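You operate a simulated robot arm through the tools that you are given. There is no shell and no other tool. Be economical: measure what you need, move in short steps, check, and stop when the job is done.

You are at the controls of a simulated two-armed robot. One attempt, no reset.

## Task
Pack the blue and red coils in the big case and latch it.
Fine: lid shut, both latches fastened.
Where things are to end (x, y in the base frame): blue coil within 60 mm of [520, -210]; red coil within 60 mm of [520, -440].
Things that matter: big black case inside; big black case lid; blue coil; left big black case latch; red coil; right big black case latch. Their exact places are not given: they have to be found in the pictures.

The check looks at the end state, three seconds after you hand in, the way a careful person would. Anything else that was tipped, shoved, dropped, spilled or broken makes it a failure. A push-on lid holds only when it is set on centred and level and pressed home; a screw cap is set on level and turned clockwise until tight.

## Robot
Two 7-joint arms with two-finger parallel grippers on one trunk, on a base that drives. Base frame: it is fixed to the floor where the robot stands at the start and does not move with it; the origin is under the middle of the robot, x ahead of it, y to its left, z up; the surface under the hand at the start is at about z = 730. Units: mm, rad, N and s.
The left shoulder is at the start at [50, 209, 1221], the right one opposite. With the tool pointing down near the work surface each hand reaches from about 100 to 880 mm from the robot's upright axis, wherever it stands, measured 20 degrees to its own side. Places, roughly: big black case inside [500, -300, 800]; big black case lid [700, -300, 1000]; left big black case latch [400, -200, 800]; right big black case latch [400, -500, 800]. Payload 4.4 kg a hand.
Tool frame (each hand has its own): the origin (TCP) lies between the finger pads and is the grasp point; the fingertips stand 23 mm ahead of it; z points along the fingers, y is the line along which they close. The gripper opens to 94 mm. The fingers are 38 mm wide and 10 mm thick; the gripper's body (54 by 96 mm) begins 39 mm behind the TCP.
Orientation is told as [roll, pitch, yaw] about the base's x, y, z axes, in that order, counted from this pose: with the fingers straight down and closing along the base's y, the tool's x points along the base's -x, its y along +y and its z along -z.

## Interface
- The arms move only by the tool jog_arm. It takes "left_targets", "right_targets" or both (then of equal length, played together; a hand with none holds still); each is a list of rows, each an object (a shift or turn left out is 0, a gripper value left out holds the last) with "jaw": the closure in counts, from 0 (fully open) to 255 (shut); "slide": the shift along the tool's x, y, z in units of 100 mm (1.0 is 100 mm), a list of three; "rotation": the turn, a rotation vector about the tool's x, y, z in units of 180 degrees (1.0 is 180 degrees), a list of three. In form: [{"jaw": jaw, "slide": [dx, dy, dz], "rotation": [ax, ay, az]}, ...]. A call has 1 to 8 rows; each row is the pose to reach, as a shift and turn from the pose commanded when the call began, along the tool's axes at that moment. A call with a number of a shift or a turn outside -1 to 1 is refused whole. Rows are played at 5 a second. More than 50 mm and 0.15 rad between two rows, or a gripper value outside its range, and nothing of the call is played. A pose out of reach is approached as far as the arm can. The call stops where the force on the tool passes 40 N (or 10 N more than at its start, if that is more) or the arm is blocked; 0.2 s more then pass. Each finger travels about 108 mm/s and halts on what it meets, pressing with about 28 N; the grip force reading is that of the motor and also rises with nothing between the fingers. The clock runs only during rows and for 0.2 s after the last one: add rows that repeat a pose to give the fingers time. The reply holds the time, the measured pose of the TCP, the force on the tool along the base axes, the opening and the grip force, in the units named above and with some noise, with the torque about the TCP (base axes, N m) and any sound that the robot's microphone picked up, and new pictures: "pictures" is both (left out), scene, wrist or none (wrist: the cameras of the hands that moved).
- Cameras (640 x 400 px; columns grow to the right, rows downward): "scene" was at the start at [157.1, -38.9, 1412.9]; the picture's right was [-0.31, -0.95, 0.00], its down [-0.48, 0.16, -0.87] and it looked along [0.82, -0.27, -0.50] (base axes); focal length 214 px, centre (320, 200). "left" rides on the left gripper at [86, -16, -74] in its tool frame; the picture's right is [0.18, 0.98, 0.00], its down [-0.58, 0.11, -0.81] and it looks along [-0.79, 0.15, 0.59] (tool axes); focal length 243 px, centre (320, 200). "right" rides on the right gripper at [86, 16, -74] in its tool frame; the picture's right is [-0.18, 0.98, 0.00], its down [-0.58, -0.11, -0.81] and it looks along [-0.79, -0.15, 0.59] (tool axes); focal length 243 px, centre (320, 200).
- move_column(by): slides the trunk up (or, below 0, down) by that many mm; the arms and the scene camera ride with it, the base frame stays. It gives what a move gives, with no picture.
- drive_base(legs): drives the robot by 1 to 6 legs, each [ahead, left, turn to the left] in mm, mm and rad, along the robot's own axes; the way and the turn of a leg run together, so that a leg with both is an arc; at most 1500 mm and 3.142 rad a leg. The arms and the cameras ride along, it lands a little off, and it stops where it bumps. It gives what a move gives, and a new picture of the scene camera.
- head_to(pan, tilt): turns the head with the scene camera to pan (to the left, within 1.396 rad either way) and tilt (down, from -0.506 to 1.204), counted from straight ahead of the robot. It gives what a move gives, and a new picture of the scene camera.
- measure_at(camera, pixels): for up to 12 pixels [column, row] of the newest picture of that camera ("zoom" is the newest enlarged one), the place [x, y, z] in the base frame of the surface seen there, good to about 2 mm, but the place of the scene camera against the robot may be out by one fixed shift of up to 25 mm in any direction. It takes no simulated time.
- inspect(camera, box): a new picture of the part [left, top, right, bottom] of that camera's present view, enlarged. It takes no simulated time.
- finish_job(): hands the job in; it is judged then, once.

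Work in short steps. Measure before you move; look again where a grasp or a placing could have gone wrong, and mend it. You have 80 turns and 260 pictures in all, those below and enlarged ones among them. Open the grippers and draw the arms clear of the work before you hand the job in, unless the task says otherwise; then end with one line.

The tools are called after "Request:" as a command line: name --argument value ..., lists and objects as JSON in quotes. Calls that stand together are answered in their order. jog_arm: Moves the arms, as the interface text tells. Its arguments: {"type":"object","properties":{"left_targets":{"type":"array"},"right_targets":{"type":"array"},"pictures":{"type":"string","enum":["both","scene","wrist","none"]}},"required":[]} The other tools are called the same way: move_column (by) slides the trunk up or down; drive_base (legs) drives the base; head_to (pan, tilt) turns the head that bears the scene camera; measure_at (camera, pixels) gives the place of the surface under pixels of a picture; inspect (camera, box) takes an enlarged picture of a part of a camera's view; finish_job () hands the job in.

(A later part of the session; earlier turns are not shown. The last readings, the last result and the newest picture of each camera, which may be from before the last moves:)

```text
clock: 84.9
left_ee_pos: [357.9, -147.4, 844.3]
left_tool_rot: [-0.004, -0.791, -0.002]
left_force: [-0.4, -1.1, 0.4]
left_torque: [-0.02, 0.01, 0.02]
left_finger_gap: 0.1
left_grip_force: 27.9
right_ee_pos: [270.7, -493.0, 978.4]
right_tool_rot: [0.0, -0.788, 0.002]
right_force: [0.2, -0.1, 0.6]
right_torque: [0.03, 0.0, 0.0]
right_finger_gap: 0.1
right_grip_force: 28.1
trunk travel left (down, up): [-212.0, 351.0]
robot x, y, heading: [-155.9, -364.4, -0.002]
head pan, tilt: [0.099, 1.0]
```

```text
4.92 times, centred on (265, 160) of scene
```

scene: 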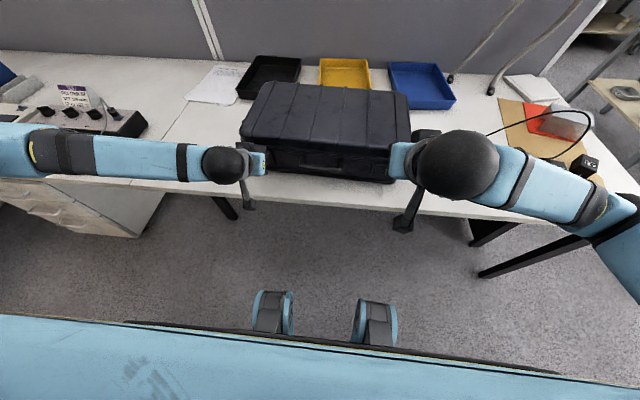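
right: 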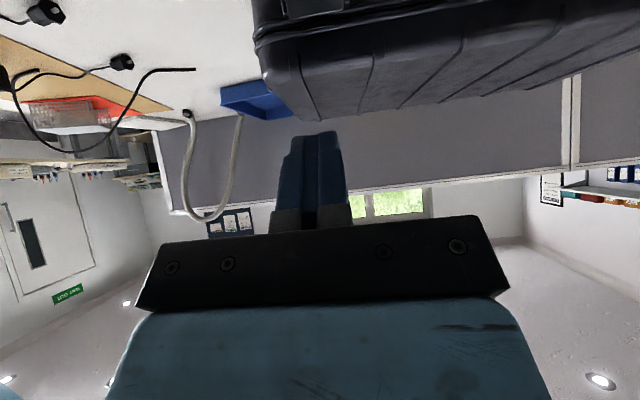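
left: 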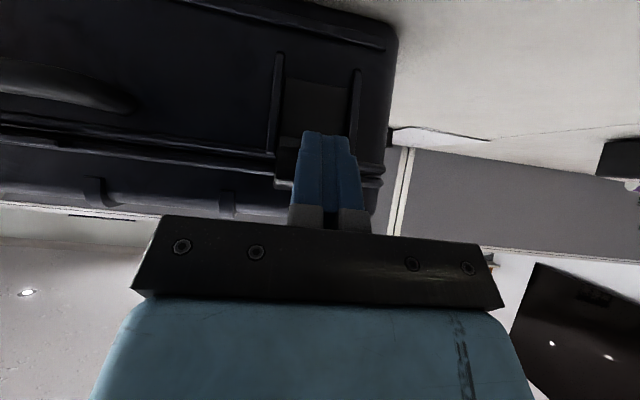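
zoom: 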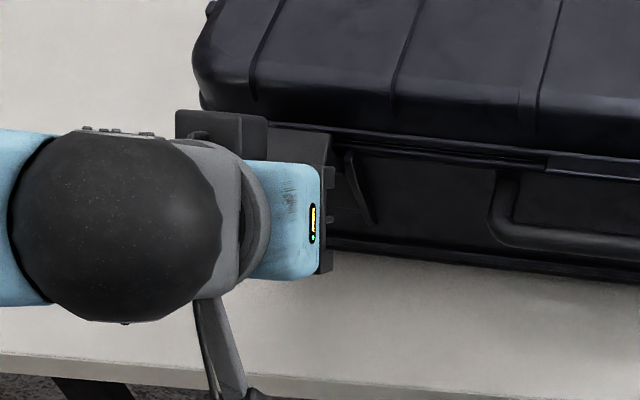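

There's no resistance, so the flap is swinging freely. I'll continue up and then in until it presses home.

Request:
jog_arm --left_targets '[{"slide": [-0.106, 0, 0.01]}, {"slide": [-0.19, 0, 0.035]}, {"slide": [-0.254, 0, 0.085]}, {"slide": [-0.297, 0, 0.13]}]' --pictures "both"

Request:
inspect --camera "left" --box '[220, 40, 440, 220]'

```text
clock: 85.9
left_ee_pos: [386.6, -147.1, 857.9]
left_tool_rot: [-0.002, -0.793, 0.002]
left_force: [-10.1, 5.5, 1.0]
left_torque: [0.06, 0.0, 0.12]
left_finger_gap: 0.0
left_grip_force: 28.4
right_ee_pos: [269.0, -491.8, 978.7]
right_tool_rot: [0.001, -0.786, 0.003]
right_force: [-0.1, 1.7, 0.2]
right_torque: [0.02, 0.02, -0.01]
right_finger_gap: 0.0
right_grip_force: 28.0
trunk travel left (down, up): [-212.0, 351.0]
robot x, y, heading: [-153.8, -364.4, 0.001]
head pan, tilt: [0.099, 1.0]
```

scene: 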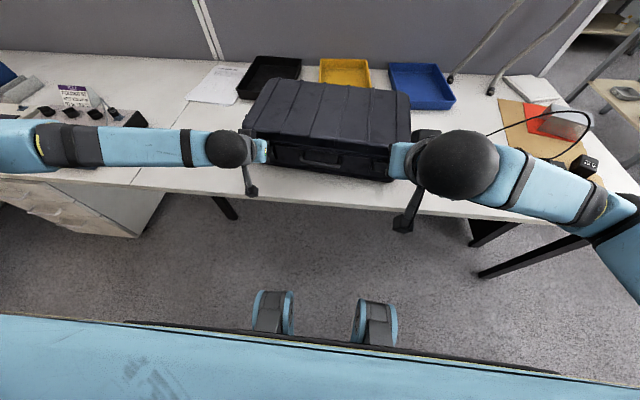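
left: 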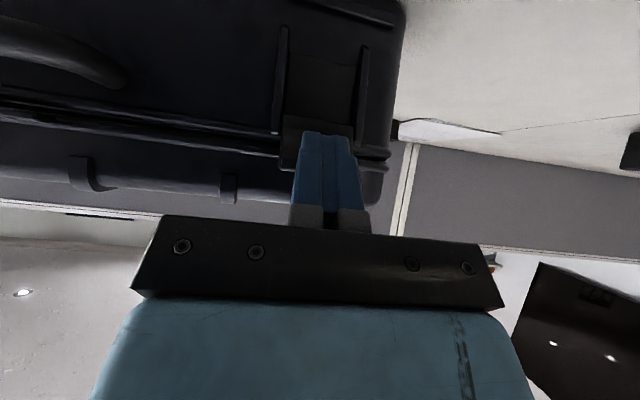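

```text
2.22 times, centred on (330, 130) of left
```

zoom: 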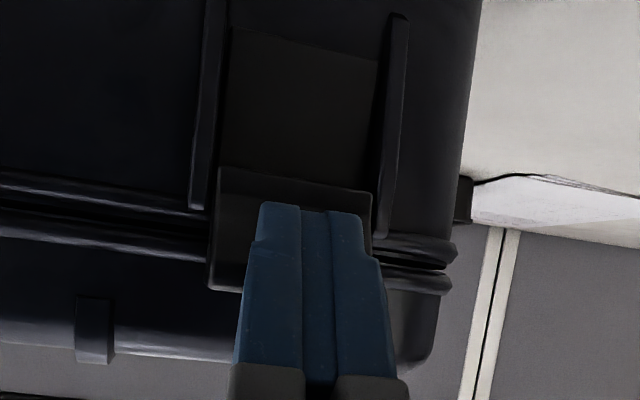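

There's now 10 N against the flap. I'll measure its surface beside the finger to see its posture.

Request:
measure_at --camera "zoom" --pixels '[[235, 185], [230, 215], [225, 250], [220, 280], [235, 160], [300, 150], [365, 200], [300, 60], [200, 190], [150, 240], [100, 330], [225, 300]]'

Request:
inspect --camera "scene" --box '[225, 115, 325, 185]'

```text
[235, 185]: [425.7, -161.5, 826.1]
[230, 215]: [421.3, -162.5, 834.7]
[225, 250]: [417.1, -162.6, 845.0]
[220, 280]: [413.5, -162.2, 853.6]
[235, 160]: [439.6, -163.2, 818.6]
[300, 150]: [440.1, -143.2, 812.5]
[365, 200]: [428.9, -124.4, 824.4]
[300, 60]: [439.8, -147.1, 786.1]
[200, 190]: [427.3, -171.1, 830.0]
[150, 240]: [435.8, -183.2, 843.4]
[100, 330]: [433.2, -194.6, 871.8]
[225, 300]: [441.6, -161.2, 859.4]
```

```text
5.71 times, centred on (275, 150) of scene
```

zoom: 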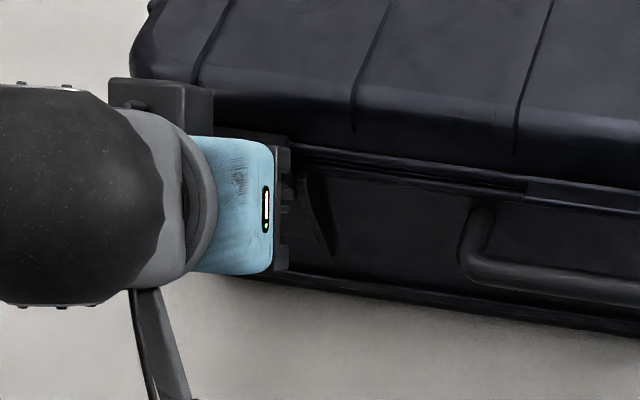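

The flap has rotated to about 24° from upright and now resists, and 10 N just slides the case (its left end is now about 50 mm too far back). I'll back off and put the right hand behind the case to draw it back and brace it while the left hand snaps the latch.

Request:
jog_arm --left_targets '[{"slide": [0.1, 0, -0.2]}, {"slide": [0.1, 0, -0.5]}, {"slide": [0.1, 0, -0.8]}, {"slide": [0, 0, -1.0]}, {"slide": [0, 0, -1.0]}, {"slide": [0, 0, -1.0]}]' --right_targets '[{"rotation": [0, 0.045, 0]}, {"rotation": [0, 0.09, 0]}, {"rotation": [0, 0.135, 0]}, {"rotation": [0, 0.18, 0]}, {"rotation": [0, 0.225, 0]}, {"rotation": [0, 0.25, 0]}]' --pictures "none"

Request:
move_column --by 50

Request:
drive_base --legs '[[0, 260, 0], [140, 0, 0]]'

```text
clock: 87.3
left_ee_pos: [316.0, -147.1, 926.1]
left_tool_rot: [-0.004, -0.791, 0.0]
left_force: [0.1, 0.3, -0.2]
left_torque: [0.01, 0.04, 0.01]
left_finger_gap: 0.0
left_grip_force: 27.9
right_ee_pos: [270.4, -494.0, 978.0]
right_tool_rot: [0.002, 0.002, 0.003]
right_force: [0.2, 1.2, -0.7]
right_torque: [0.0, -0.01, 0.01]
right_finger_gap: 0.0
right_grip_force: 28.1
trunk travel left (down, up): [-212.0, 351.0]
robot x, y, heading: [-158.0, -364.7, 0.003]
head pan, tilt: [0.099, 1.0]
```

```text
clock: 88.2
left_ee_pos: [316.4, -145.7, 976.7]
left_tool_rot: [-0.003, -0.79, 0.0]
left_force: [-0.1, 0.3, -0.3]
left_torque: [-0.01, 0.0, 0.01]
left_finger_gap: 0.1
left_grip_force: 28.0
right_ee_pos: [270.0, -493.5, 1028.8]
right_tool_rot: [-0.002, -0.001, 0.001]
right_force: [-0.1, -0.3, -0.2]
right_torque: [0.03, 0.02, -0.03]
right_finger_gap: 0.1
right_grip_force: 28.4
trunk travel left (down, up): [-262.0, 301.0]
robot x, y, heading: [-158.8, -367.2, 0.004]
head pan, tilt: [0.099, 1.0]
```

```text
clock: 92.1
left_ee_pos: [455.0, 115.1, 976.4]
left_tool_rot: [-0.004, -0.789, -0.002]
left_force: [0.5, 0.0, 0.1]
left_torque: [-0.05, -0.02, 0.03]
left_finger_gap: 0.0
left_grip_force: 28.4
right_ee_pos: [410.9, -231.0, 1028.0]
right_tool_rot: [0.0, 0.0, -0.001]
right_force: [0.2, 0.8, -0.8]
right_torque: [0.02, 0.04, -0.01]
right_finger_gap: 0.0
right_grip_force: 27.9
trunk travel left (down, up): [-262.0, 301.0]
robot x, y, heading: [-20.7, -106.0, -0.001]
head pan, tilt: [0.099, 1.0]
```

scene: 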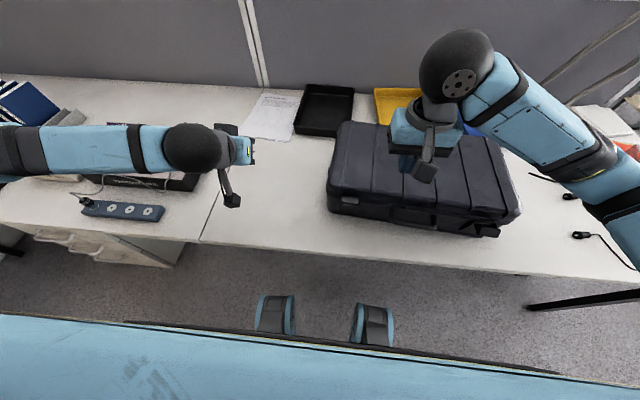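

The black tray at (325,108) is close behind the case's left rear. I'll measure the gap and the case's outline before going there.

Request:
head_to --pan -0.3 --tilt 0.85

Request:
inspect --camera "scene" --box '[180, 40, 480, 240]'

```text
clock: 92.9
left_ee_pos: [455.7, 114.8, 976.8]
left_tool_rot: [-0.004, -0.791, -0.001]
left_force: [-0.2, 0.2, 0.8]
left_torque: [0.05, -0.02, -0.03]
left_finger_gap: 0.0
left_grip_force: 28.4
right_ee_pos: [408.9, -232.2, 1028.1]
right_tool_rot: [0.0, 0.0, 0.0]
right_force: [-0.1, 0.2, -0.3]
right_torque: [0.01, -0.04, 0.01]
right_finger_gap: 0.0
right_grip_force: 27.8
trunk travel left (down, up): [-262.0, 301.0]
robot x, y, heading: [-19.2, -109.2, 0.0]
head pan, tilt: [-0.3, 0.85]
```

scene: 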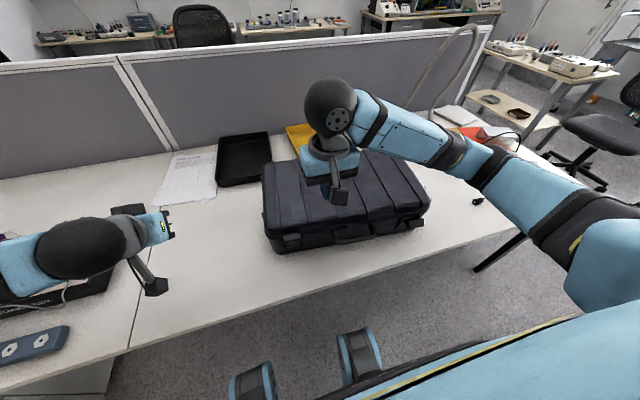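

```text
2.00 times, centred on (330, 140) of scene
```

zoom: 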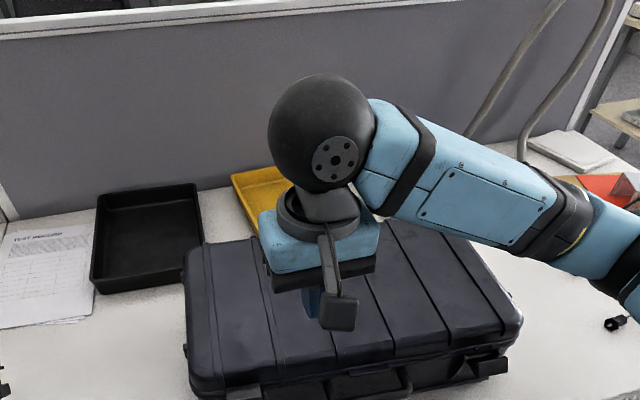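

Request:
measure_at --camera "zoom" --pixels '[[190, 255], [240, 240], [92, 292], [198, 268], [200, 190], [230, 180], [405, 225], [195, 390], [515, 325], [250, 360], [470, 235]]'

Request:
inspect --camera "scene" --box '[255, 190, 345, 255]'

Request:
measure_at --camera "zoom" --pixels '[[180, 330], [180, 350], [180, 370], [230, 320], [150, 340], [100, 300]]'

```text
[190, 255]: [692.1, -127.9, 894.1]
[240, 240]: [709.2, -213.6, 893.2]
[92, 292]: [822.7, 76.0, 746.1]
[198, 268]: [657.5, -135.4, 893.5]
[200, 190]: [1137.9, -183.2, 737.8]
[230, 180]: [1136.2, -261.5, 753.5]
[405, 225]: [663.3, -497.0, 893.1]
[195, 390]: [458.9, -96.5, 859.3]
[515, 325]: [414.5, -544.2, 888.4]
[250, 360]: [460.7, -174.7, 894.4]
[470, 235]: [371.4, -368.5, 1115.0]
```

```text
6.15 times, centred on (300, 222) of scene
```

zoom: 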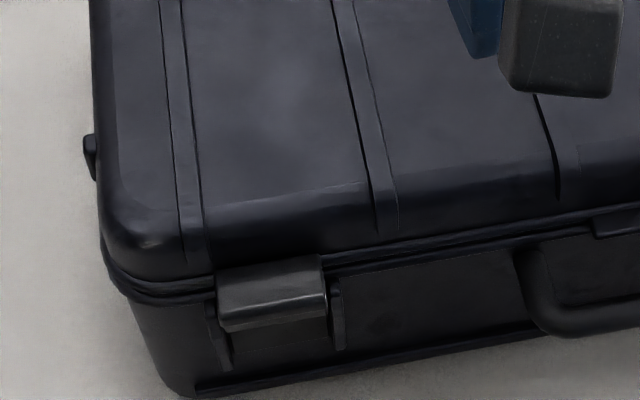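

```text
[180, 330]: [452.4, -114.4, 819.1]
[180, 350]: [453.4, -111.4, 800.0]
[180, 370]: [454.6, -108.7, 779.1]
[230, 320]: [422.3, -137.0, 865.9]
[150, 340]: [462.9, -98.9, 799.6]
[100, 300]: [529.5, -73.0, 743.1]
```

The case's left end has swung back (front-left corner at about (463,-86)), so it must be drawn back roughly 45–60 mm. I'll move the right hand forward over the case and look down at the gap behind it.

Request:
measure_at --camera "scene" --pixels '[[255, 182], [268, 178], [225, 187], [272, 150], [272, 165]]'

Request:
jog_arm --right_targets '[{"slide": [-0.45, 0.1, 0]}, {"slide": [-0.9, 0.2, 0]}]' --pictures "none"

Request:
jog_arm --right_targets '[{"slide": [-0.45, 0, 0]}, {"slide": [-0.9, 0, 0]}]' --pictures "wrist"

```text
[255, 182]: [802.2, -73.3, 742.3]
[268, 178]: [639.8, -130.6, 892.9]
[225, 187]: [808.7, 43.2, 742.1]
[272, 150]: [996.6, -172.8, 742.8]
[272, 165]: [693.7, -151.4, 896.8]
```

```text
clock: 93.5
left_ee_pos: [455.1, 114.4, 977.1]
left_tool_rot: [-0.005, -0.791, 0.0]
left_force: [-0.5, -0.7, 1.1]
left_torque: [0.01, -0.03, 0.02]
left_finger_gap: 0.0
left_grip_force: 28.7
right_ee_pos: [501.0, -212.1, 1027.7]
right_tool_rot: [0.001, -0.001, 0.001]
right_force: [-0.5, -1.1, -0.4]
right_torque: [0.03, 0.0, 0.01]
right_finger_gap: 0.0
right_grip_force: 27.8
trunk travel left (down, up): [-262.0, 301.0]
robot x, y, heading: [-16.2, -105.4, -0.006]
head pan, tilt: [-0.3, 0.85]
```

```text
clock: 94.1
left_ee_pos: [455.2, 114.7, 975.7]
left_tool_rot: [-0.002, -0.791, -0.003]
left_force: [-1.1, 0.2, 0.4]
left_torque: [0.03, 0.0, 0.0]
left_finger_gap: 0.1
left_grip_force: 27.9
right_ee_pos: [589.0, -211.9, 1028.0]
right_tool_rot: [-0.003, 0.0, -0.001]
right_force: [0.4, 0.0, -0.6]
right_torque: [0.02, 0.05, 0.0]
right_finger_gap: 0.2
right_grip_force: 27.6
trunk travel left (down, up): [-262.0, 301.0]
robot x, y, heading: [-18.2, -105.7, -0.001]
head pan, tilt: [-0.3, 0.85]
```

right: 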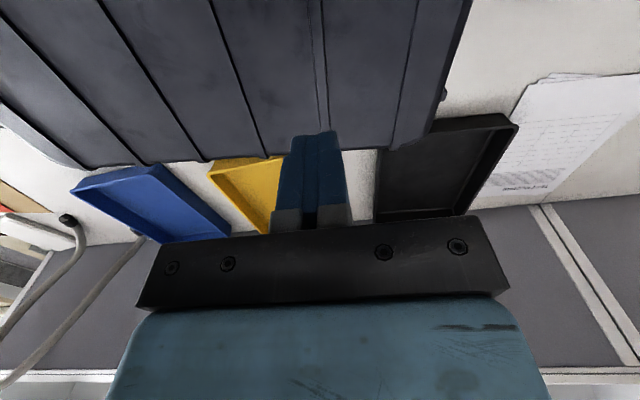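

A clear gap between the yellow and black trays is visible behind the case (columns about 290–375). I'll measure its bounds.

Request:
measure_at --camera "right" --pixels '[[360, 143], [362, 152], [378, 158], [376, 175], [376, 215], [262, 158], [275, 175], [268, 225], [395, 140], [430, 122], [365, 180]]'

```text
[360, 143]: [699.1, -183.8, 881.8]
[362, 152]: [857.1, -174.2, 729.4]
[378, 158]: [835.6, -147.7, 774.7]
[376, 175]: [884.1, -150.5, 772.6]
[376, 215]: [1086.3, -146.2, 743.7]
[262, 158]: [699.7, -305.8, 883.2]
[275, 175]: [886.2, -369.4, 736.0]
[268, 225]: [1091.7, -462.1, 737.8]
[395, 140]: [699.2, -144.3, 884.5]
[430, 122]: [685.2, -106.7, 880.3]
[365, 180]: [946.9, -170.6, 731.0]
```

The table behind is clear up to x≈800 at y≈-205. I'll move the right hand to (752,-205) and lower it behind the case.

Request:
jog_arm --right_targets '[{"slide": [-0.4, 0.03, 0]}, {"slide": [-0.82, 0.07, 0]}]' --pictures "none"

Request:
jog_arm --right_targets '[{"slide": [-0.4, 0, 0]}, {"slide": [-0.82, 0, 0]}, {"slide": [-0.82, 0, 0.4]}, {"slide": [-0.82, 0, 0.8]}]' --pictures "none"

Request:
jog_arm --right_targets '[{"slide": [0, 0, 0.4]}, {"slide": [0, 0, 0.8]}, {"slide": [0, 0, 0.98]}]' --pictures "both"

```text
clock: 94.7
left_ee_pos: [455.8, 114.1, 975.8]
left_tool_rot: [-0.003, -0.79, -0.001]
left_force: [-0.3, 0.1, 0.1]
left_torque: [-0.03, 0.01, -0.03]
left_finger_gap: 0.0
left_grip_force: 28.1
right_ee_pos: [670.5, -203.7, 1027.9]
right_tool_rot: [0.001, -0.002, 0.0]
right_force: [1.3, 0.4, 0.1]
right_torque: [0.02, -0.02, 0.0]
right_finger_gap: 0.0
right_grip_force: 28.2
trunk travel left (down, up): [-262.0, 301.0]
robot x, y, heading: [-12.9, -106.8, 0.005]
head pan, tilt: [-0.3, 0.85]
```

```text
clock: 95.7
left_ee_pos: [455.3, 114.8, 975.9]
left_tool_rot: [-0.004, -0.791, -0.002]
left_force: [-0.1, 0.5, -0.4]
left_torque: [-0.01, 0.05, 0.03]
left_finger_gap: 0.1
left_grip_force: 28.2
right_ee_pos: [753.9, -204.1, 947.2]
right_tool_rot: [0.001, 0.0, -0.001]
right_force: [0.8, -0.5, 0.4]
right_torque: [-0.04, 0.01, 0.01]
right_finger_gap: 0.0
right_grip_force: 28.1
trunk travel left (down, up): [-262.0, 301.0]
robot x, y, heading: [-15.2, -103.5, -0.005]
head pan, tilt: [-0.3, 0.85]
```

```text
clock: 96.5
left_ee_pos: [455.0, 114.5, 976.7]
left_tool_rot: [-0.004, -0.79, -0.001]
left_force: [0.0, -0.5, 0.3]
left_torque: [-0.03, 0.0, 0.0]
left_finger_gap: 0.2
left_grip_force: 27.9
right_ee_pos: [753.1, -204.2, 849.4]
right_tool_rot: [0.0, -0.002, 0.0]
right_force: [0.1, 0.2, 0.3]
right_torque: [-0.03, 0.01, -0.04]
right_finger_gap: 0.4
right_grip_force: 27.4
trunk travel left (down, up): [-262.0, 301.0]
robot x, y, heading: [-15.6, -103.1, 0.0]
head pan, tilt: [-0.3, 0.85]
```

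scene: 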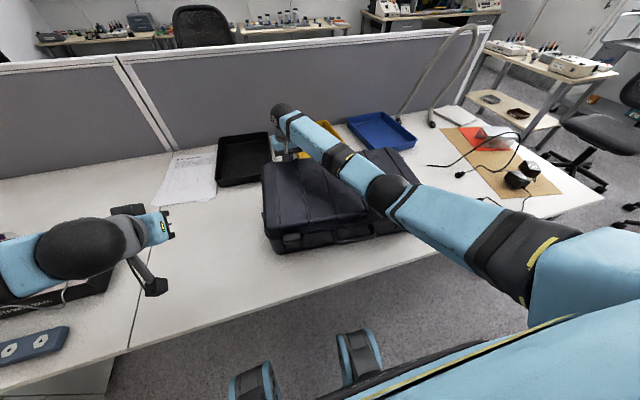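
right: 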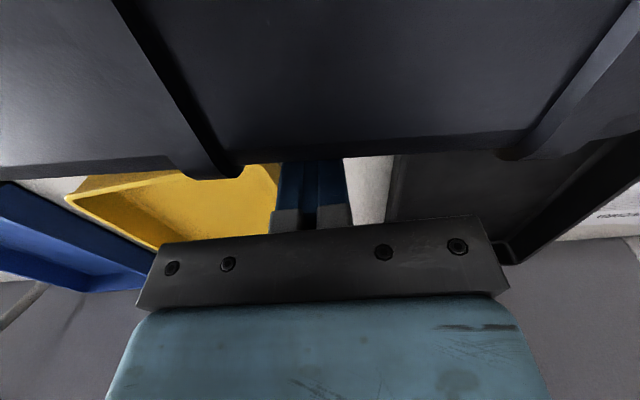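

The hand is behind the case with no contact force. I'll draw it back gently towards the robot by about 75 mm (25 of it free travel).

Request:
jog_arm --right_targets '[{"slide": [0.1, 0, 0]}, {"slide": [0.2, 0, 0]}, {"slide": [0.3, 0, 0]}, {"slide": [0.4, 0, 0]}, {"slide": [0.5, 0, 0]}, {"slide": [0.6, 0, 0]}, {"slide": [0.68, 0, 0]}, {"slide": [0.74, 0, 0]}]' --pictures "both"

Request:
inspect --camera "scene" --box '[200, 100, 460, 270]'

Request:
measure_at --camera "right" --pixels '[[350, 145], [420, 140], [200, 165], [395, 180]]'

```text
clock: 98.2
left_ee_pos: [452.7, 117.4, 978.5]
left_tool_rot: [-0.008, -0.794, 0.001]
left_force: [0.5, 0.3, 0.1]
left_torque: [0.02, 0.02, -0.02]
left_finger_gap: 0.0
left_grip_force: 27.9
right_ee_pos: [690.5, -204.5, 865.2]
right_tool_rot: [0.003, -0.028, -0.002]
right_force: [-0.3, -0.4, -0.5]
right_torque: [-0.02, -0.01, 0.0]
right_finger_gap: 0.0
right_grip_force: 27.9
trunk travel left (down, up): [-262.0, 301.0]
robot x, y, heading: [-17.2, -104.7, 0.003]
head pan, tilt: [-0.3, 0.85]
stopped in row 8 (right hand): the force on the tool passed its limit at 54 N (the readings are from after the stop); the commanded pose is now the measured one
```

scene: 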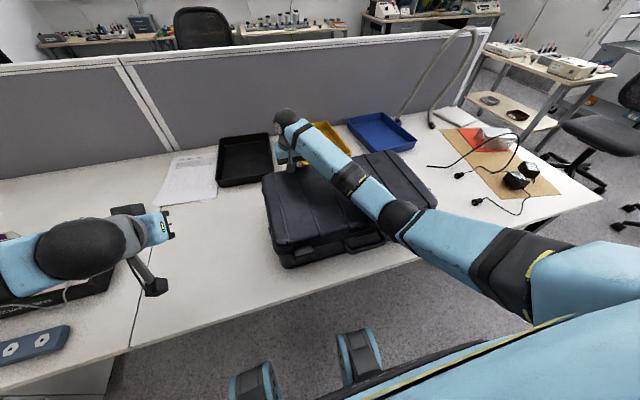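
right: 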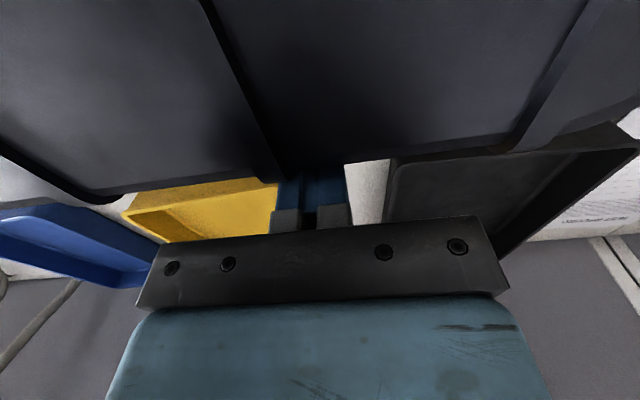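

```text
2.35 times, centred on (330, 185) of scene
```

zoom: 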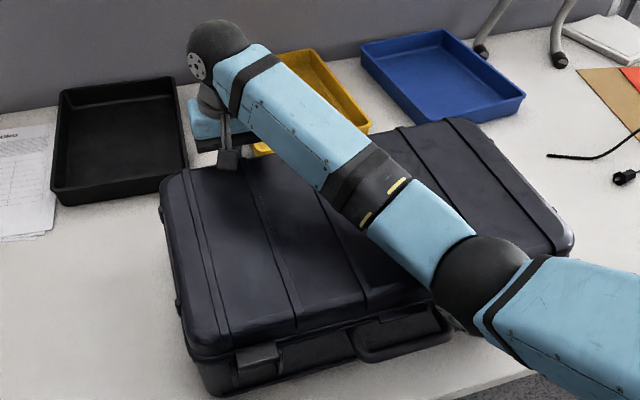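

```text
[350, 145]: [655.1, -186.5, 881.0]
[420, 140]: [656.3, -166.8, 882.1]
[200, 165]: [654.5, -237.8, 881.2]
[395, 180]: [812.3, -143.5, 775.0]
```

The pull stopped at 54 N, and the right forearm looks very close to the case's right front. I'll measure the case's corners before moving.

Request:
measure_at --camera "zoom" --pixels '[[165, 185], [185, 335], [205, 350], [465, 122], [570, 235], [525, 280], [440, 300], [258, 355], [440, 260], [190, 170], [60, 195]]'

Request:
inspect --camera "scene" --box '[360, 180, 460, 260]'

```text
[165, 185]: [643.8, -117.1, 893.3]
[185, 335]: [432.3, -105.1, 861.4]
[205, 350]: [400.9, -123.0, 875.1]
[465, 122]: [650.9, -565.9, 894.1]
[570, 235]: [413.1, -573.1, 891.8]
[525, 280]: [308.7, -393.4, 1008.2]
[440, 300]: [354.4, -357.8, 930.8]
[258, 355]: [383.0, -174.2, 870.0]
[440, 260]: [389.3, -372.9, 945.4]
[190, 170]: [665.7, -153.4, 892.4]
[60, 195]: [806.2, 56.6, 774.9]
```

```text
5.00 times, centred on (410, 220) of scene
```

zoom: 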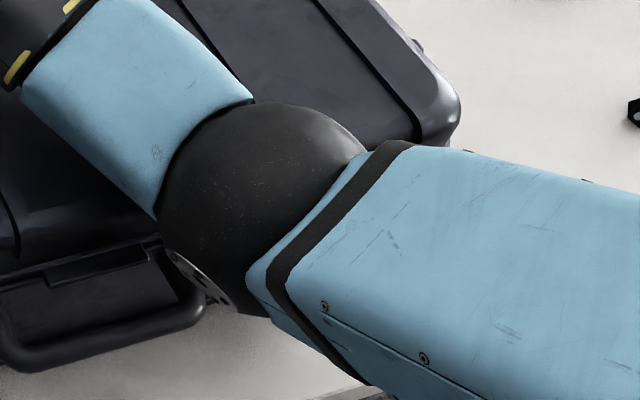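

The case is back nearly square: front corners at about (405,-112) and (417,-562), rear at x 655, so the coils are still within tolerance. The stop came from the right elbow lying low over the lid edge. I'll raise the trunk 150 mm to lift the elbow, then lower only the right hand again as a brace behind the case.

Request:
move_column --by 150

Request:
jog_arm --right_targets '[{"slide": [-0.15, 0.15, 0.3]}, {"slide": [-0.2, 0.3, 0.7]}, {"slide": [-0.2, 0.3, 0.98]}]' --left_targets '[{"slide": [0.25, 0, -0.25]}, {"slide": [0.5, 0, -0.5]}, {"slide": [0.8, 0, -0.8]}]' --pictures "scene"

```text
clock: 99.9
left_ee_pos: [455.0, 114.4, 1126.4]
left_tool_rot: [-0.004, -0.791, -0.002]
left_force: [0.6, -0.2, 0.4]
left_torque: [-0.03, 0.0, 0.01]
left_finger_gap: 0.0
left_grip_force: 28.4
right_ee_pos: [691.3, -205.1, 1008.6]
right_tool_rot: [0.003, -0.018, -0.002]
right_force: [-0.1, 0.2, 0.0]
right_torque: [0.0, -0.01, -0.01]
right_finger_gap: 0.0
right_grip_force: 27.8
trunk travel left (down, up): [-412.0, 151.0]
robot x, y, heading: [-19.6, -101.9, -0.002]
head pan, tilt: [-0.3, 0.85]
```

```text
clock: 100.7
left_ee_pos: [403.8, 96.2, 1103.2]
left_tool_rot: [-0.004, -0.791, -0.003]
left_force: [0.0, 0.5, 0.0]
left_torque: [0.02, -0.01, 0.0]
left_finger_gap: 0.2
left_grip_force: 28.1
left hand out of reach, approached as far as the arm can: row 2, 3
right_ee_pos: [711.0, -174.7, 908.8]
right_tool_rot: [0.005, -0.017, -0.002]
right_force: [-0.6, -0.2, 0.1]
right_torque: [-0.02, -0.01, 0.0]
right_finger_gap: 0.0
right_grip_force: 28.0
trunk travel left (down, up): [-412.0, 151.0]
robot x, y, heading: [-17.2, -107.2, -0.001]
head pan, tilt: [-0.3, 0.85]
```

scene: 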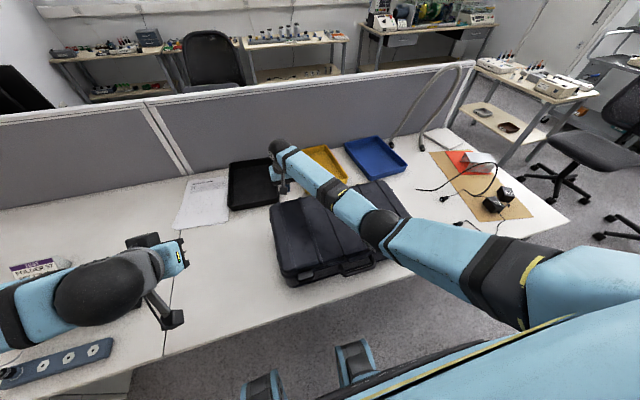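

The tilted left hand can't come in closer than about 420 mm from the robot, so I'll raise slightly, drive back 110 mm, and re-extend the right hand behind the case.

Request:
move_column --by 40

Request:
drive_base --legs '[[-110, 0, 0]]'

Request:
jog_arm --right_targets '[{"slide": [-0.4, 0, 0]}, {"slide": [-0.8, 0, 0]}, {"slide": [-1.0, 0, 0]}]' --left_targets '[{"slide": [0.2, -0.3, 0.2]}, {"slide": [0.4, -0.6, 0.4]}, {"slide": [0.6, -0.9, 0.6]}]' --pictures "none"

Request:
jog_arm --right_targets '[{"slide": [-0.2, 0, 0]}, {"slide": [-0.3, 0, 0.3]}, {"slide": [-0.3, 0, 0.6]}, {"slide": [-0.3, 0, 0.9]}]' --left_targets '[{"slide": [0.2, -0.3, 0.2]}, {"slide": [0.4, -0.6, 0.4]}, {"slide": [0.5, -0.95, 0.5]}, {"slide": [0.5, -1.0, 0.5]}]' --pictures "both"

```text
clock: 101.5
left_ee_pos: [403.4, 96.2, 1142.3]
left_tool_rot: [-0.004, -0.793, 0.0]
left_force: [-0.2, 0.0, -0.1]
left_torque: [0.0, -0.02, 0.01]
left_finger_gap: 0.0
left_grip_force: 27.8
right_ee_pos: [711.2, -176.2, 950.0]
right_tool_rot: [0.004, -0.015, -0.002]
right_force: [-0.3, 0.3, -0.7]
right_torque: [0.0, 0.03, 0.02]
right_finger_gap: 0.1
right_grip_force: 28.3
trunk travel left (down, up): [-452.0, 111.0]
robot x, y, heading: [-15.5, -103.8, -0.001]
head pan, tilt: [-0.3, 0.85]
```

```text
clock: 102.8
left_ee_pos: [293.6, 94.6, 1141.6]
left_tool_rot: [-0.004, -0.79, -0.001]
left_force: [0.4, -0.5, 0.3]
left_torque: [0.0, 0.0, 0.03]
left_finger_gap: 0.0
left_grip_force: 27.5
right_ee_pos: [600.8, -177.2, 949.0]
right_tool_rot: [0.003, -0.016, -0.003]
right_force: [-0.9, -0.1, -0.3]
right_torque: [0.02, 0.0, -0.03]
right_finger_gap: 0.0
right_grip_force: 28.7
trunk travel left (down, up): [-452.0, 111.0]
robot x, y, heading: [-125.4, -101.6, 0.004]
head pan, tilt: [-0.3, 0.85]
```

scene: 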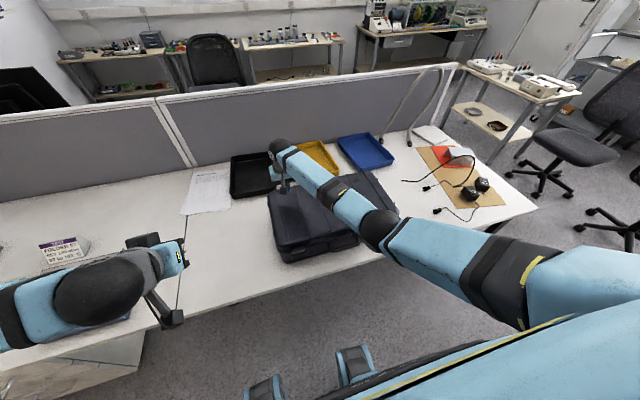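

```text
clock: 103.5
left_ee_pos: [295.2, 3.2, 1056.4]
left_tool_rot: [-0.001, -0.791, -0.003]
left_force: [0.1, -0.9, 0.4]
left_torque: [-0.01, 0.0, 0.02]
left_finger_gap: 0.0
left_grip_force: 28.2
right_ee_pos: [674.9, -179.1, 952.4]
right_tool_rot: [0.006, -0.018, -0.001]
right_force: [-0.2, 0.0, -0.8]
right_torque: [0.05, 0.0, -0.03]
right_finger_gap: 0.0
right_grip_force: 27.7
right hand out of reach, approached as far as the arm can: row 2, 3
trunk travel left (down, up): [-452.0, 111.0]
robot x, y, heading: [-130.4, -108.5, -0.004]
head pan, tilt: [-0.3, 0.85]
```

```text
clock: 104.5
left_ee_pos: [293.1, -95.6, 986.9]
left_tool_rot: [-0.004, -0.793, 0.0]
left_force: [0.2, -0.8, 0.6]
left_torque: [-0.01, 0.0, 0.05]
left_finger_gap: 0.0
left_grip_force: 27.6
right_ee_pos: [660.7, -186.7, 906.7]
right_tool_rot: [0.003, -0.018, -0.001]
right_force: [-0.8, 0.2, 0.2]
right_torque: [0.0, -0.02, -0.04]
right_finger_gap: 0.2
right_grip_force: 28.1
right hand out of reach, approached as far as the arm can: row 1, 2, 3, 4
trunk travel left (down, up): [-452.0, 111.0]
robot x, y, heading: [-131.2, -107.1, -0.001]
head pan, tilt: [-0.3, 0.85]
```

scene: 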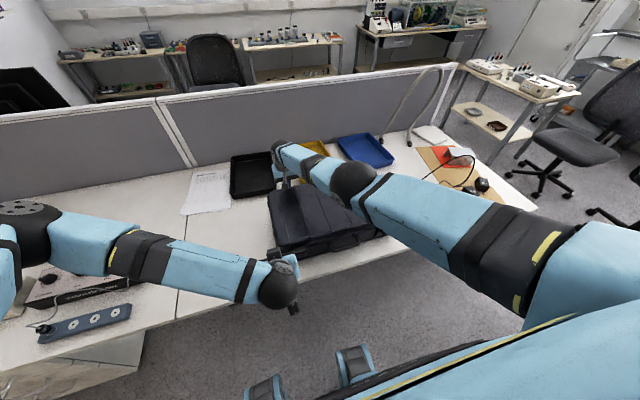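
right: 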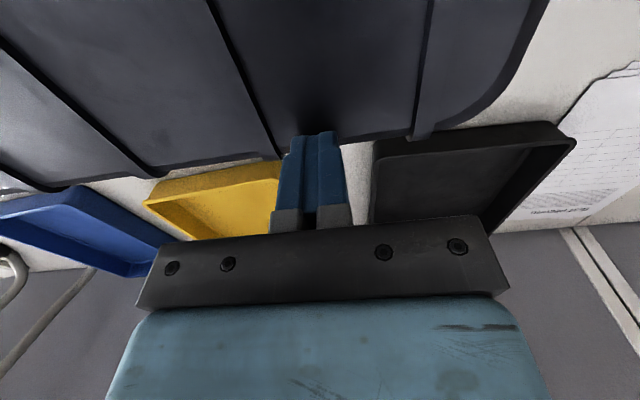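
left: 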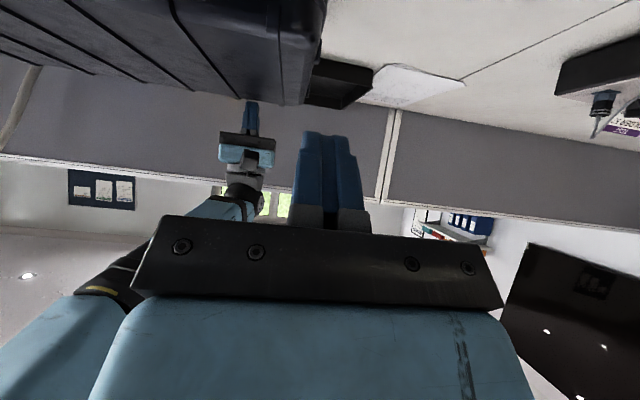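

The right hand can't reach far enough behind from here, so I'll brace differently: I'll press the lid down above the left latch with the right hand, which adds friction and helps the latch. I'm moving it to about (505,-190).

Request:
jog_arm --right_targets '[{"slide": [0.2, 0, -0.2]}, {"slide": [0.5, 0, -0.2]}, {"slide": [0.8, 0, -0.2]}]' --left_targets '[{"slide": [0.1, -0.2, 0.1]}, {"slide": [0.3, -0.4, 0.3]}, {"slide": [0.5, -0.66, 0.5]}]' --pictures "none"

Request:
jog_arm --right_targets '[{"slide": [0.4, 0, 0]}, {"slide": [0.75, 0, 0.1]}]' --pictures "wrist"

Request:
inspect --camera "left" --box '[240, 0, 420, 130]'

```text
clock: 105.3
left_ee_pos: [293.5, -163.8, 916.2]
left_tool_rot: [-0.001, -0.791, -0.004]
left_force: [-0.4, 0.6, -0.3]
left_torque: [0.0, -0.03, -0.01]
left_finger_gap: 0.3
left_grip_force: 27.5
right_ee_pos: [579.8, -189.8, 927.6]
right_tool_rot: [0.006, -0.018, -0.004]
right_force: [-0.2, -0.2, 1.1]
right_torque: [0.05, -0.01, 0.02]
right_finger_gap: 0.1
right_grip_force: 28.3
trunk travel left (down, up): [-452.0, 111.0]
robot x, y, heading: [-131.8, -105.2, -0.004]
head pan, tilt: [-0.3, 0.85]
```

```text
clock: 106.0
left_ee_pos: [293.2, -162.0, 916.9]
left_tool_rot: [-0.004, -0.791, -0.001]
left_force: [0.8, -0.9, -0.5]
left_torque: [0.04, 0.01, -0.01]
left_finger_gap: 0.0
left_grip_force: 28.5
right_ee_pos: [503.4, -187.6, 917.1]
right_tool_rot: [0.002, -0.018, -0.005]
right_force: [-0.5, -0.5, 0.4]
right_torque: [-0.02, -0.03, 0.02]
right_finger_gap: 0.0
right_grip_force: 28.1
trunk travel left (down, up): [-452.0, 111.0]
robot x, y, heading: [-127.5, -105.3, 0.001]
head pan, tilt: [-0.3, 0.85]
```

right: 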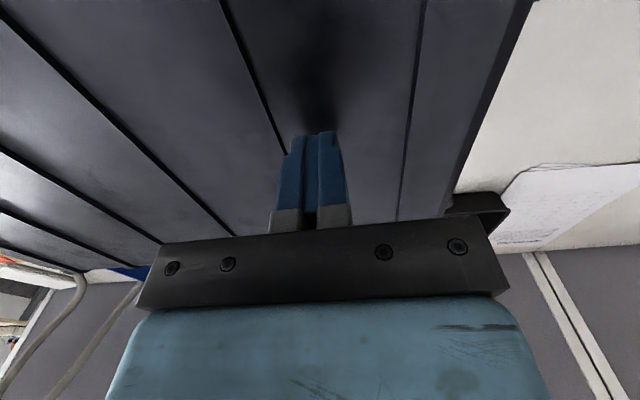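

```text
3.08 times, centred on (330, 65) of left
```

zoom: 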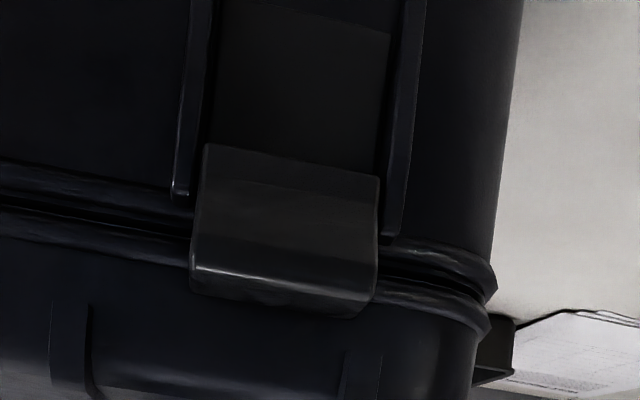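

The flap has stayed turned up against the lid. I'll measure its profile.

Request:
measure_at --camera "zoom" --pixels '[[285, 120], [285, 165], [285, 200], [285, 240], [285, 275], [285, 295], [285, 330], [205, 200], [370, 220], [120, 210], [400, 240], [450, 200]]'

```text
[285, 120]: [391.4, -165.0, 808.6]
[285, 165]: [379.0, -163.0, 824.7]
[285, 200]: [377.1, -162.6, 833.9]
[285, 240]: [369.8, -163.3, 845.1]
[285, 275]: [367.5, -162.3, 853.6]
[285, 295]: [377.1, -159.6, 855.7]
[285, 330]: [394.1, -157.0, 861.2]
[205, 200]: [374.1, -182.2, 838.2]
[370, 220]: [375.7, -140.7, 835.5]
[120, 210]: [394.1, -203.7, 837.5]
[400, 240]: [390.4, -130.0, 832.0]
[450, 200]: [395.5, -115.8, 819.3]
```

The flap's outer top edge is at (367,854) with y≈-162. First I'll press the lid with the right hand and bring the left fingertip just in front of the flap's top.

Request:
jog_arm --right_targets '[{"slide": [0, 0, 0.06]}, {"slide": [0, 0, 0.1]}, {"slide": [0, 0, 0.12]}, {"slide": [0, 0, 0.135]}, {"slide": [0, 0, 0.15]}, {"slide": [0, 0, 0.16]}]' --pictures "none"

Request:
jog_arm --left_targets '[{"slide": [0.12, 0, 0.35]}, {"slide": [0.23, 0, 0.68]}]' --pictures "wrist"

```text
clock: 107.3
left_ee_pos: [290.2, -162.9, 918.0]
left_tool_rot: [-0.003, -0.794, -0.001]
left_force: [1.0, 0.0, -0.3]
left_torque: [-0.01, -0.03, 0.0]
left_finger_gap: 0.0
left_grip_force: 28.3
right_ee_pos: [503.9, -188.6, 904.5]
right_tool_rot: [0.005, -0.026, -0.001]
right_force: [-0.8, -9.6, 38.0]
right_torque: [-0.22, 0.72, 0.34]
right_finger_gap: 0.0
right_grip_force: 28.1
trunk travel left (down, up): [-452.0, 111.0]
robot x, y, heading: [-128.5, -103.0, -0.005]
head pan, tilt: [-0.3, 0.85]
```

```text
clock: 108.0
left_ee_pos: [323.1, -163.1, 855.4]
left_tool_rot: [-0.002, -0.792, -0.003]
left_force: [-0.4, 0.0, -0.8]
left_torque: [0.03, 0.0, -0.02]
left_finger_gap: 0.1
left_grip_force: 28.1
right_ee_pos: [505.3, -186.1, 905.8]
right_tool_rot: [0.006, -0.026, -0.002]
right_force: [-8.4, -3.3, 20.1]
right_torque: [-0.2, 0.58, 0.08]
right_finger_gap: 0.1
right_grip_force: 28.2
trunk travel left (down, up): [-452.0, 111.0]
robot x, y, heading: [-127.3, -107.6, 0.002]
head pan, tilt: [-0.3, 0.85]
stopped in row 2 (right hand): the force on the tool passed its limit at 50 N (the readings are from after the stop); the commanded pose is now the measured one
5 turns are left
```

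left: 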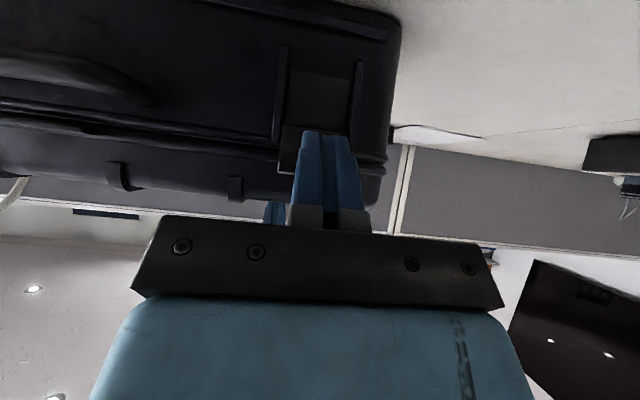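

The right hand presses the lid with about 20–38 N and the left fingertip is just ahead of the flap. With few turns left, I'll push the left latch home, press again, back off and look. Then I'll raise the right hand and drive right 340 mm so the same hands can do the right latch.

Request:
jog_arm --left_targets '[{"slide": [-0.056, 0, 0.057]}, {"slide": [-0.099, 0, 0.099]}, {"slide": [-0.127, 0, 0.128]}, {"slide": [-0.155, 0, 0.156]}, {"slide": [-0.183, 0, 0.185]}, {"slide": [-0.21, 0, 0.213]}]' --pictures "wrist"

Request:
jog_arm --left_targets '[{"slide": [-0.03, 0, 0.03]}, {"slide": [-0.045, 0, 0.045]}, {"slide": [-0.045, 0, 0.045]}]' --pictures "none"

Request:
jog_arm --left_targets '[{"slide": [0.05, 0, -0.2]}, {"slide": [0.05, 0, -0.5]}, {"slide": [0, 0, -0.86]}]' --right_targets '[{"slide": [0, 0, -0.2]}, {"slide": [0, 0, -0.4]}, {"slide": [0, 0, -0.6]}]' --pictures "none"

Request:
inspect --camera "left" --box '[240, 0, 420, 130]'

Request:
measure_at --camera "zoom" --pixels '[[285, 120], [285, 165], [285, 200], [285, 240], [285, 275], [285, 295], [285, 330], [120, 210], [450, 200]]'

Request:
drive_base --legs '[[0, -170, 0], [0, -170, 0]]'

Request:
inspect --camera "left" --box '[240, 0, 420, 130]'

Request:
measure_at --camera "zoom" --pixels '[[220, 120], [285, 120], [285, 165], [285, 200], [285, 240], [285, 275], [285, 300], [200, 200], [370, 220], [340, 180], [240, 180], [450, 200]]'

```text
clock: 109.4
left_ee_pos: [351.6, -161.9, 853.7]
left_tool_rot: [-0.003, -0.793, 0.0]
left_force: [-28.0, 7.5, 0.7]
left_torque: [0.01, 0.08, 0.2]
left_finger_gap: 0.1
left_grip_force: 28.0
right_ee_pos: [503.7, -187.1, 904.1]
right_tool_rot: [0.003, -0.025, -0.003]
right_force: [7.7, -1.1, 19.0]
right_torque: [-0.08, 0.16, -0.02]
right_finger_gap: 0.0
right_grip_force: 28.5
trunk travel left (down, up): [-452.0, 111.0]
robot x, y, heading: [-126.2, -102.4, 0.002]
head pan, tilt: [-0.3, 0.85]
```

left: 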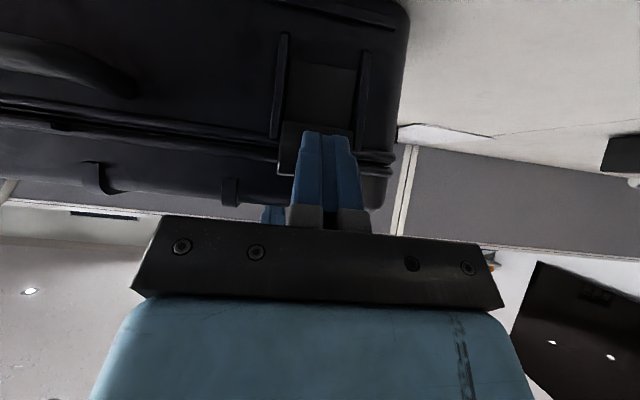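

```text
clock: 110.2
left_ee_pos: [358.8, -161.6, 855.4]
left_tool_rot: [-0.006, -0.792, -0.001]
left_force: [-27.4, 11.3, -3.6]
left_torque: [0.05, 0.2, 0.31]
left_finger_gap: 0.1
left_grip_force: 27.6
right_ee_pos: [504.8, -186.0, 904.9]
right_tool_rot: [0.003, -0.026, -0.002]
right_force: [11.4, -2.7, 22.2]
right_torque: [-0.12, 0.18, 0.09]
right_finger_gap: 0.2
right_grip_force: 27.7
trunk travel left (down, up): [-452.0, 111.0]
robot x, y, heading: [-128.4, -102.6, 0.0]
head pan, tilt: [-0.3, 0.85]
```

```text
clock: 111.0
left_ee_pos: [301.1, -162.4, 916.4]
left_tool_rot: [-0.003, -0.793, -0.002]
left_force: [0.4, -0.6, -0.1]
left_torque: [0.01, -0.03, 0.0]
left_finger_gap: 0.1
left_grip_force: 28.2
right_ee_pos: [504.6, -187.6, 960.8]
right_tool_rot: [0.003, -0.021, -0.004]
right_force: [0.6, 0.1, -0.1]
right_torque: [-0.01, -0.01, -0.02]
right_finger_gap: 0.0
right_grip_force: 27.9
trunk travel left (down, up): [-452.0, 111.0]
robot x, y, heading: [-126.1, -103.6, 0.003]
head pan, tilt: [-0.3, 0.85]
```

```text
3.08 times, centred on (330, 65) of left
```

zoom: 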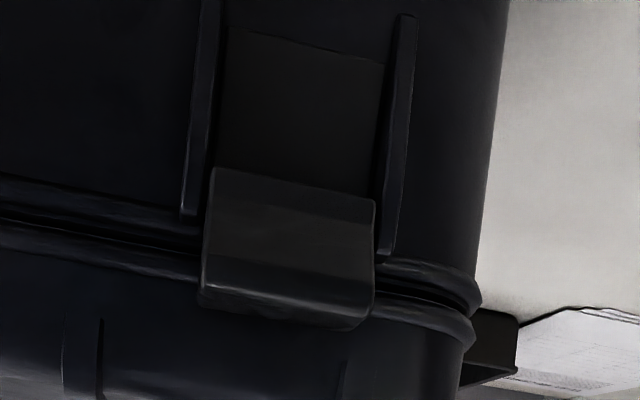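

```text
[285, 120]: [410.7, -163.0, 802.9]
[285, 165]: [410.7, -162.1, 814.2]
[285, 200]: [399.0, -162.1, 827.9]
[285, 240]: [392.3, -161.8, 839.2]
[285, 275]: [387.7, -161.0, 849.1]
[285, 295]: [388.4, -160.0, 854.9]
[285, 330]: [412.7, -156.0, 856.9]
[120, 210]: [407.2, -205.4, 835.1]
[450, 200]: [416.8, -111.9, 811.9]
```

```text
clock: 114.8
left_ee_pos: [298.0, -502.0, 915.0]
left_tool_rot: [-0.001, -0.791, -0.006]
left_force: [-0.4, 0.2, -0.5]
left_torque: [-0.02, -0.01, 0.02]
left_finger_gap: 0.1
left_grip_force: 28.1
right_ee_pos: [503.7, -527.2, 960.7]
right_tool_rot: [0.003, -0.023, -0.004]
right_force: [0.3, 0.2, 0.8]
right_torque: [0.01, -0.02, 0.01]
right_finger_gap: 0.1
right_grip_force: 27.7
trunk travel left (down, up): [-452.0, 111.0]
robot x, y, heading: [-130.0, -442.7, -0.001]
head pan, tilt: [-0.3, 0.85]
```

scene: 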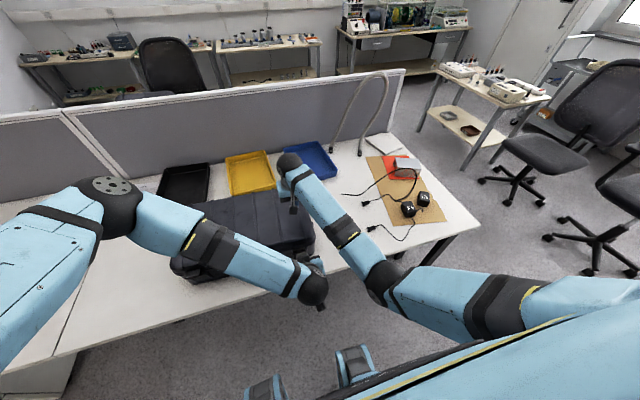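

```text
3.08 times, centred on (330, 65) of left
```

zoom: 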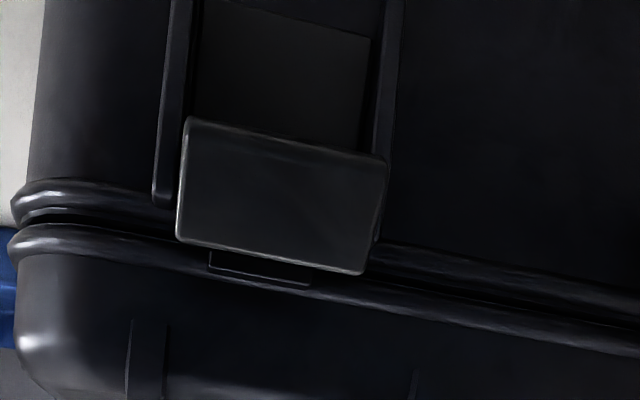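

```text
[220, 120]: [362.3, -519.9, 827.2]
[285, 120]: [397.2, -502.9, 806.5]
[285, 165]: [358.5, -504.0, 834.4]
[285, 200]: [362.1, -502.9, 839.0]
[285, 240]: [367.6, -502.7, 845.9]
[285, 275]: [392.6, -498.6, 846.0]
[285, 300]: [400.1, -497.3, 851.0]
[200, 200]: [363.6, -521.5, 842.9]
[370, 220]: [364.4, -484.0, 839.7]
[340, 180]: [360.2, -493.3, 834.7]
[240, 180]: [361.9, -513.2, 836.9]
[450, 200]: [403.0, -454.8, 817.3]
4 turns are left
```

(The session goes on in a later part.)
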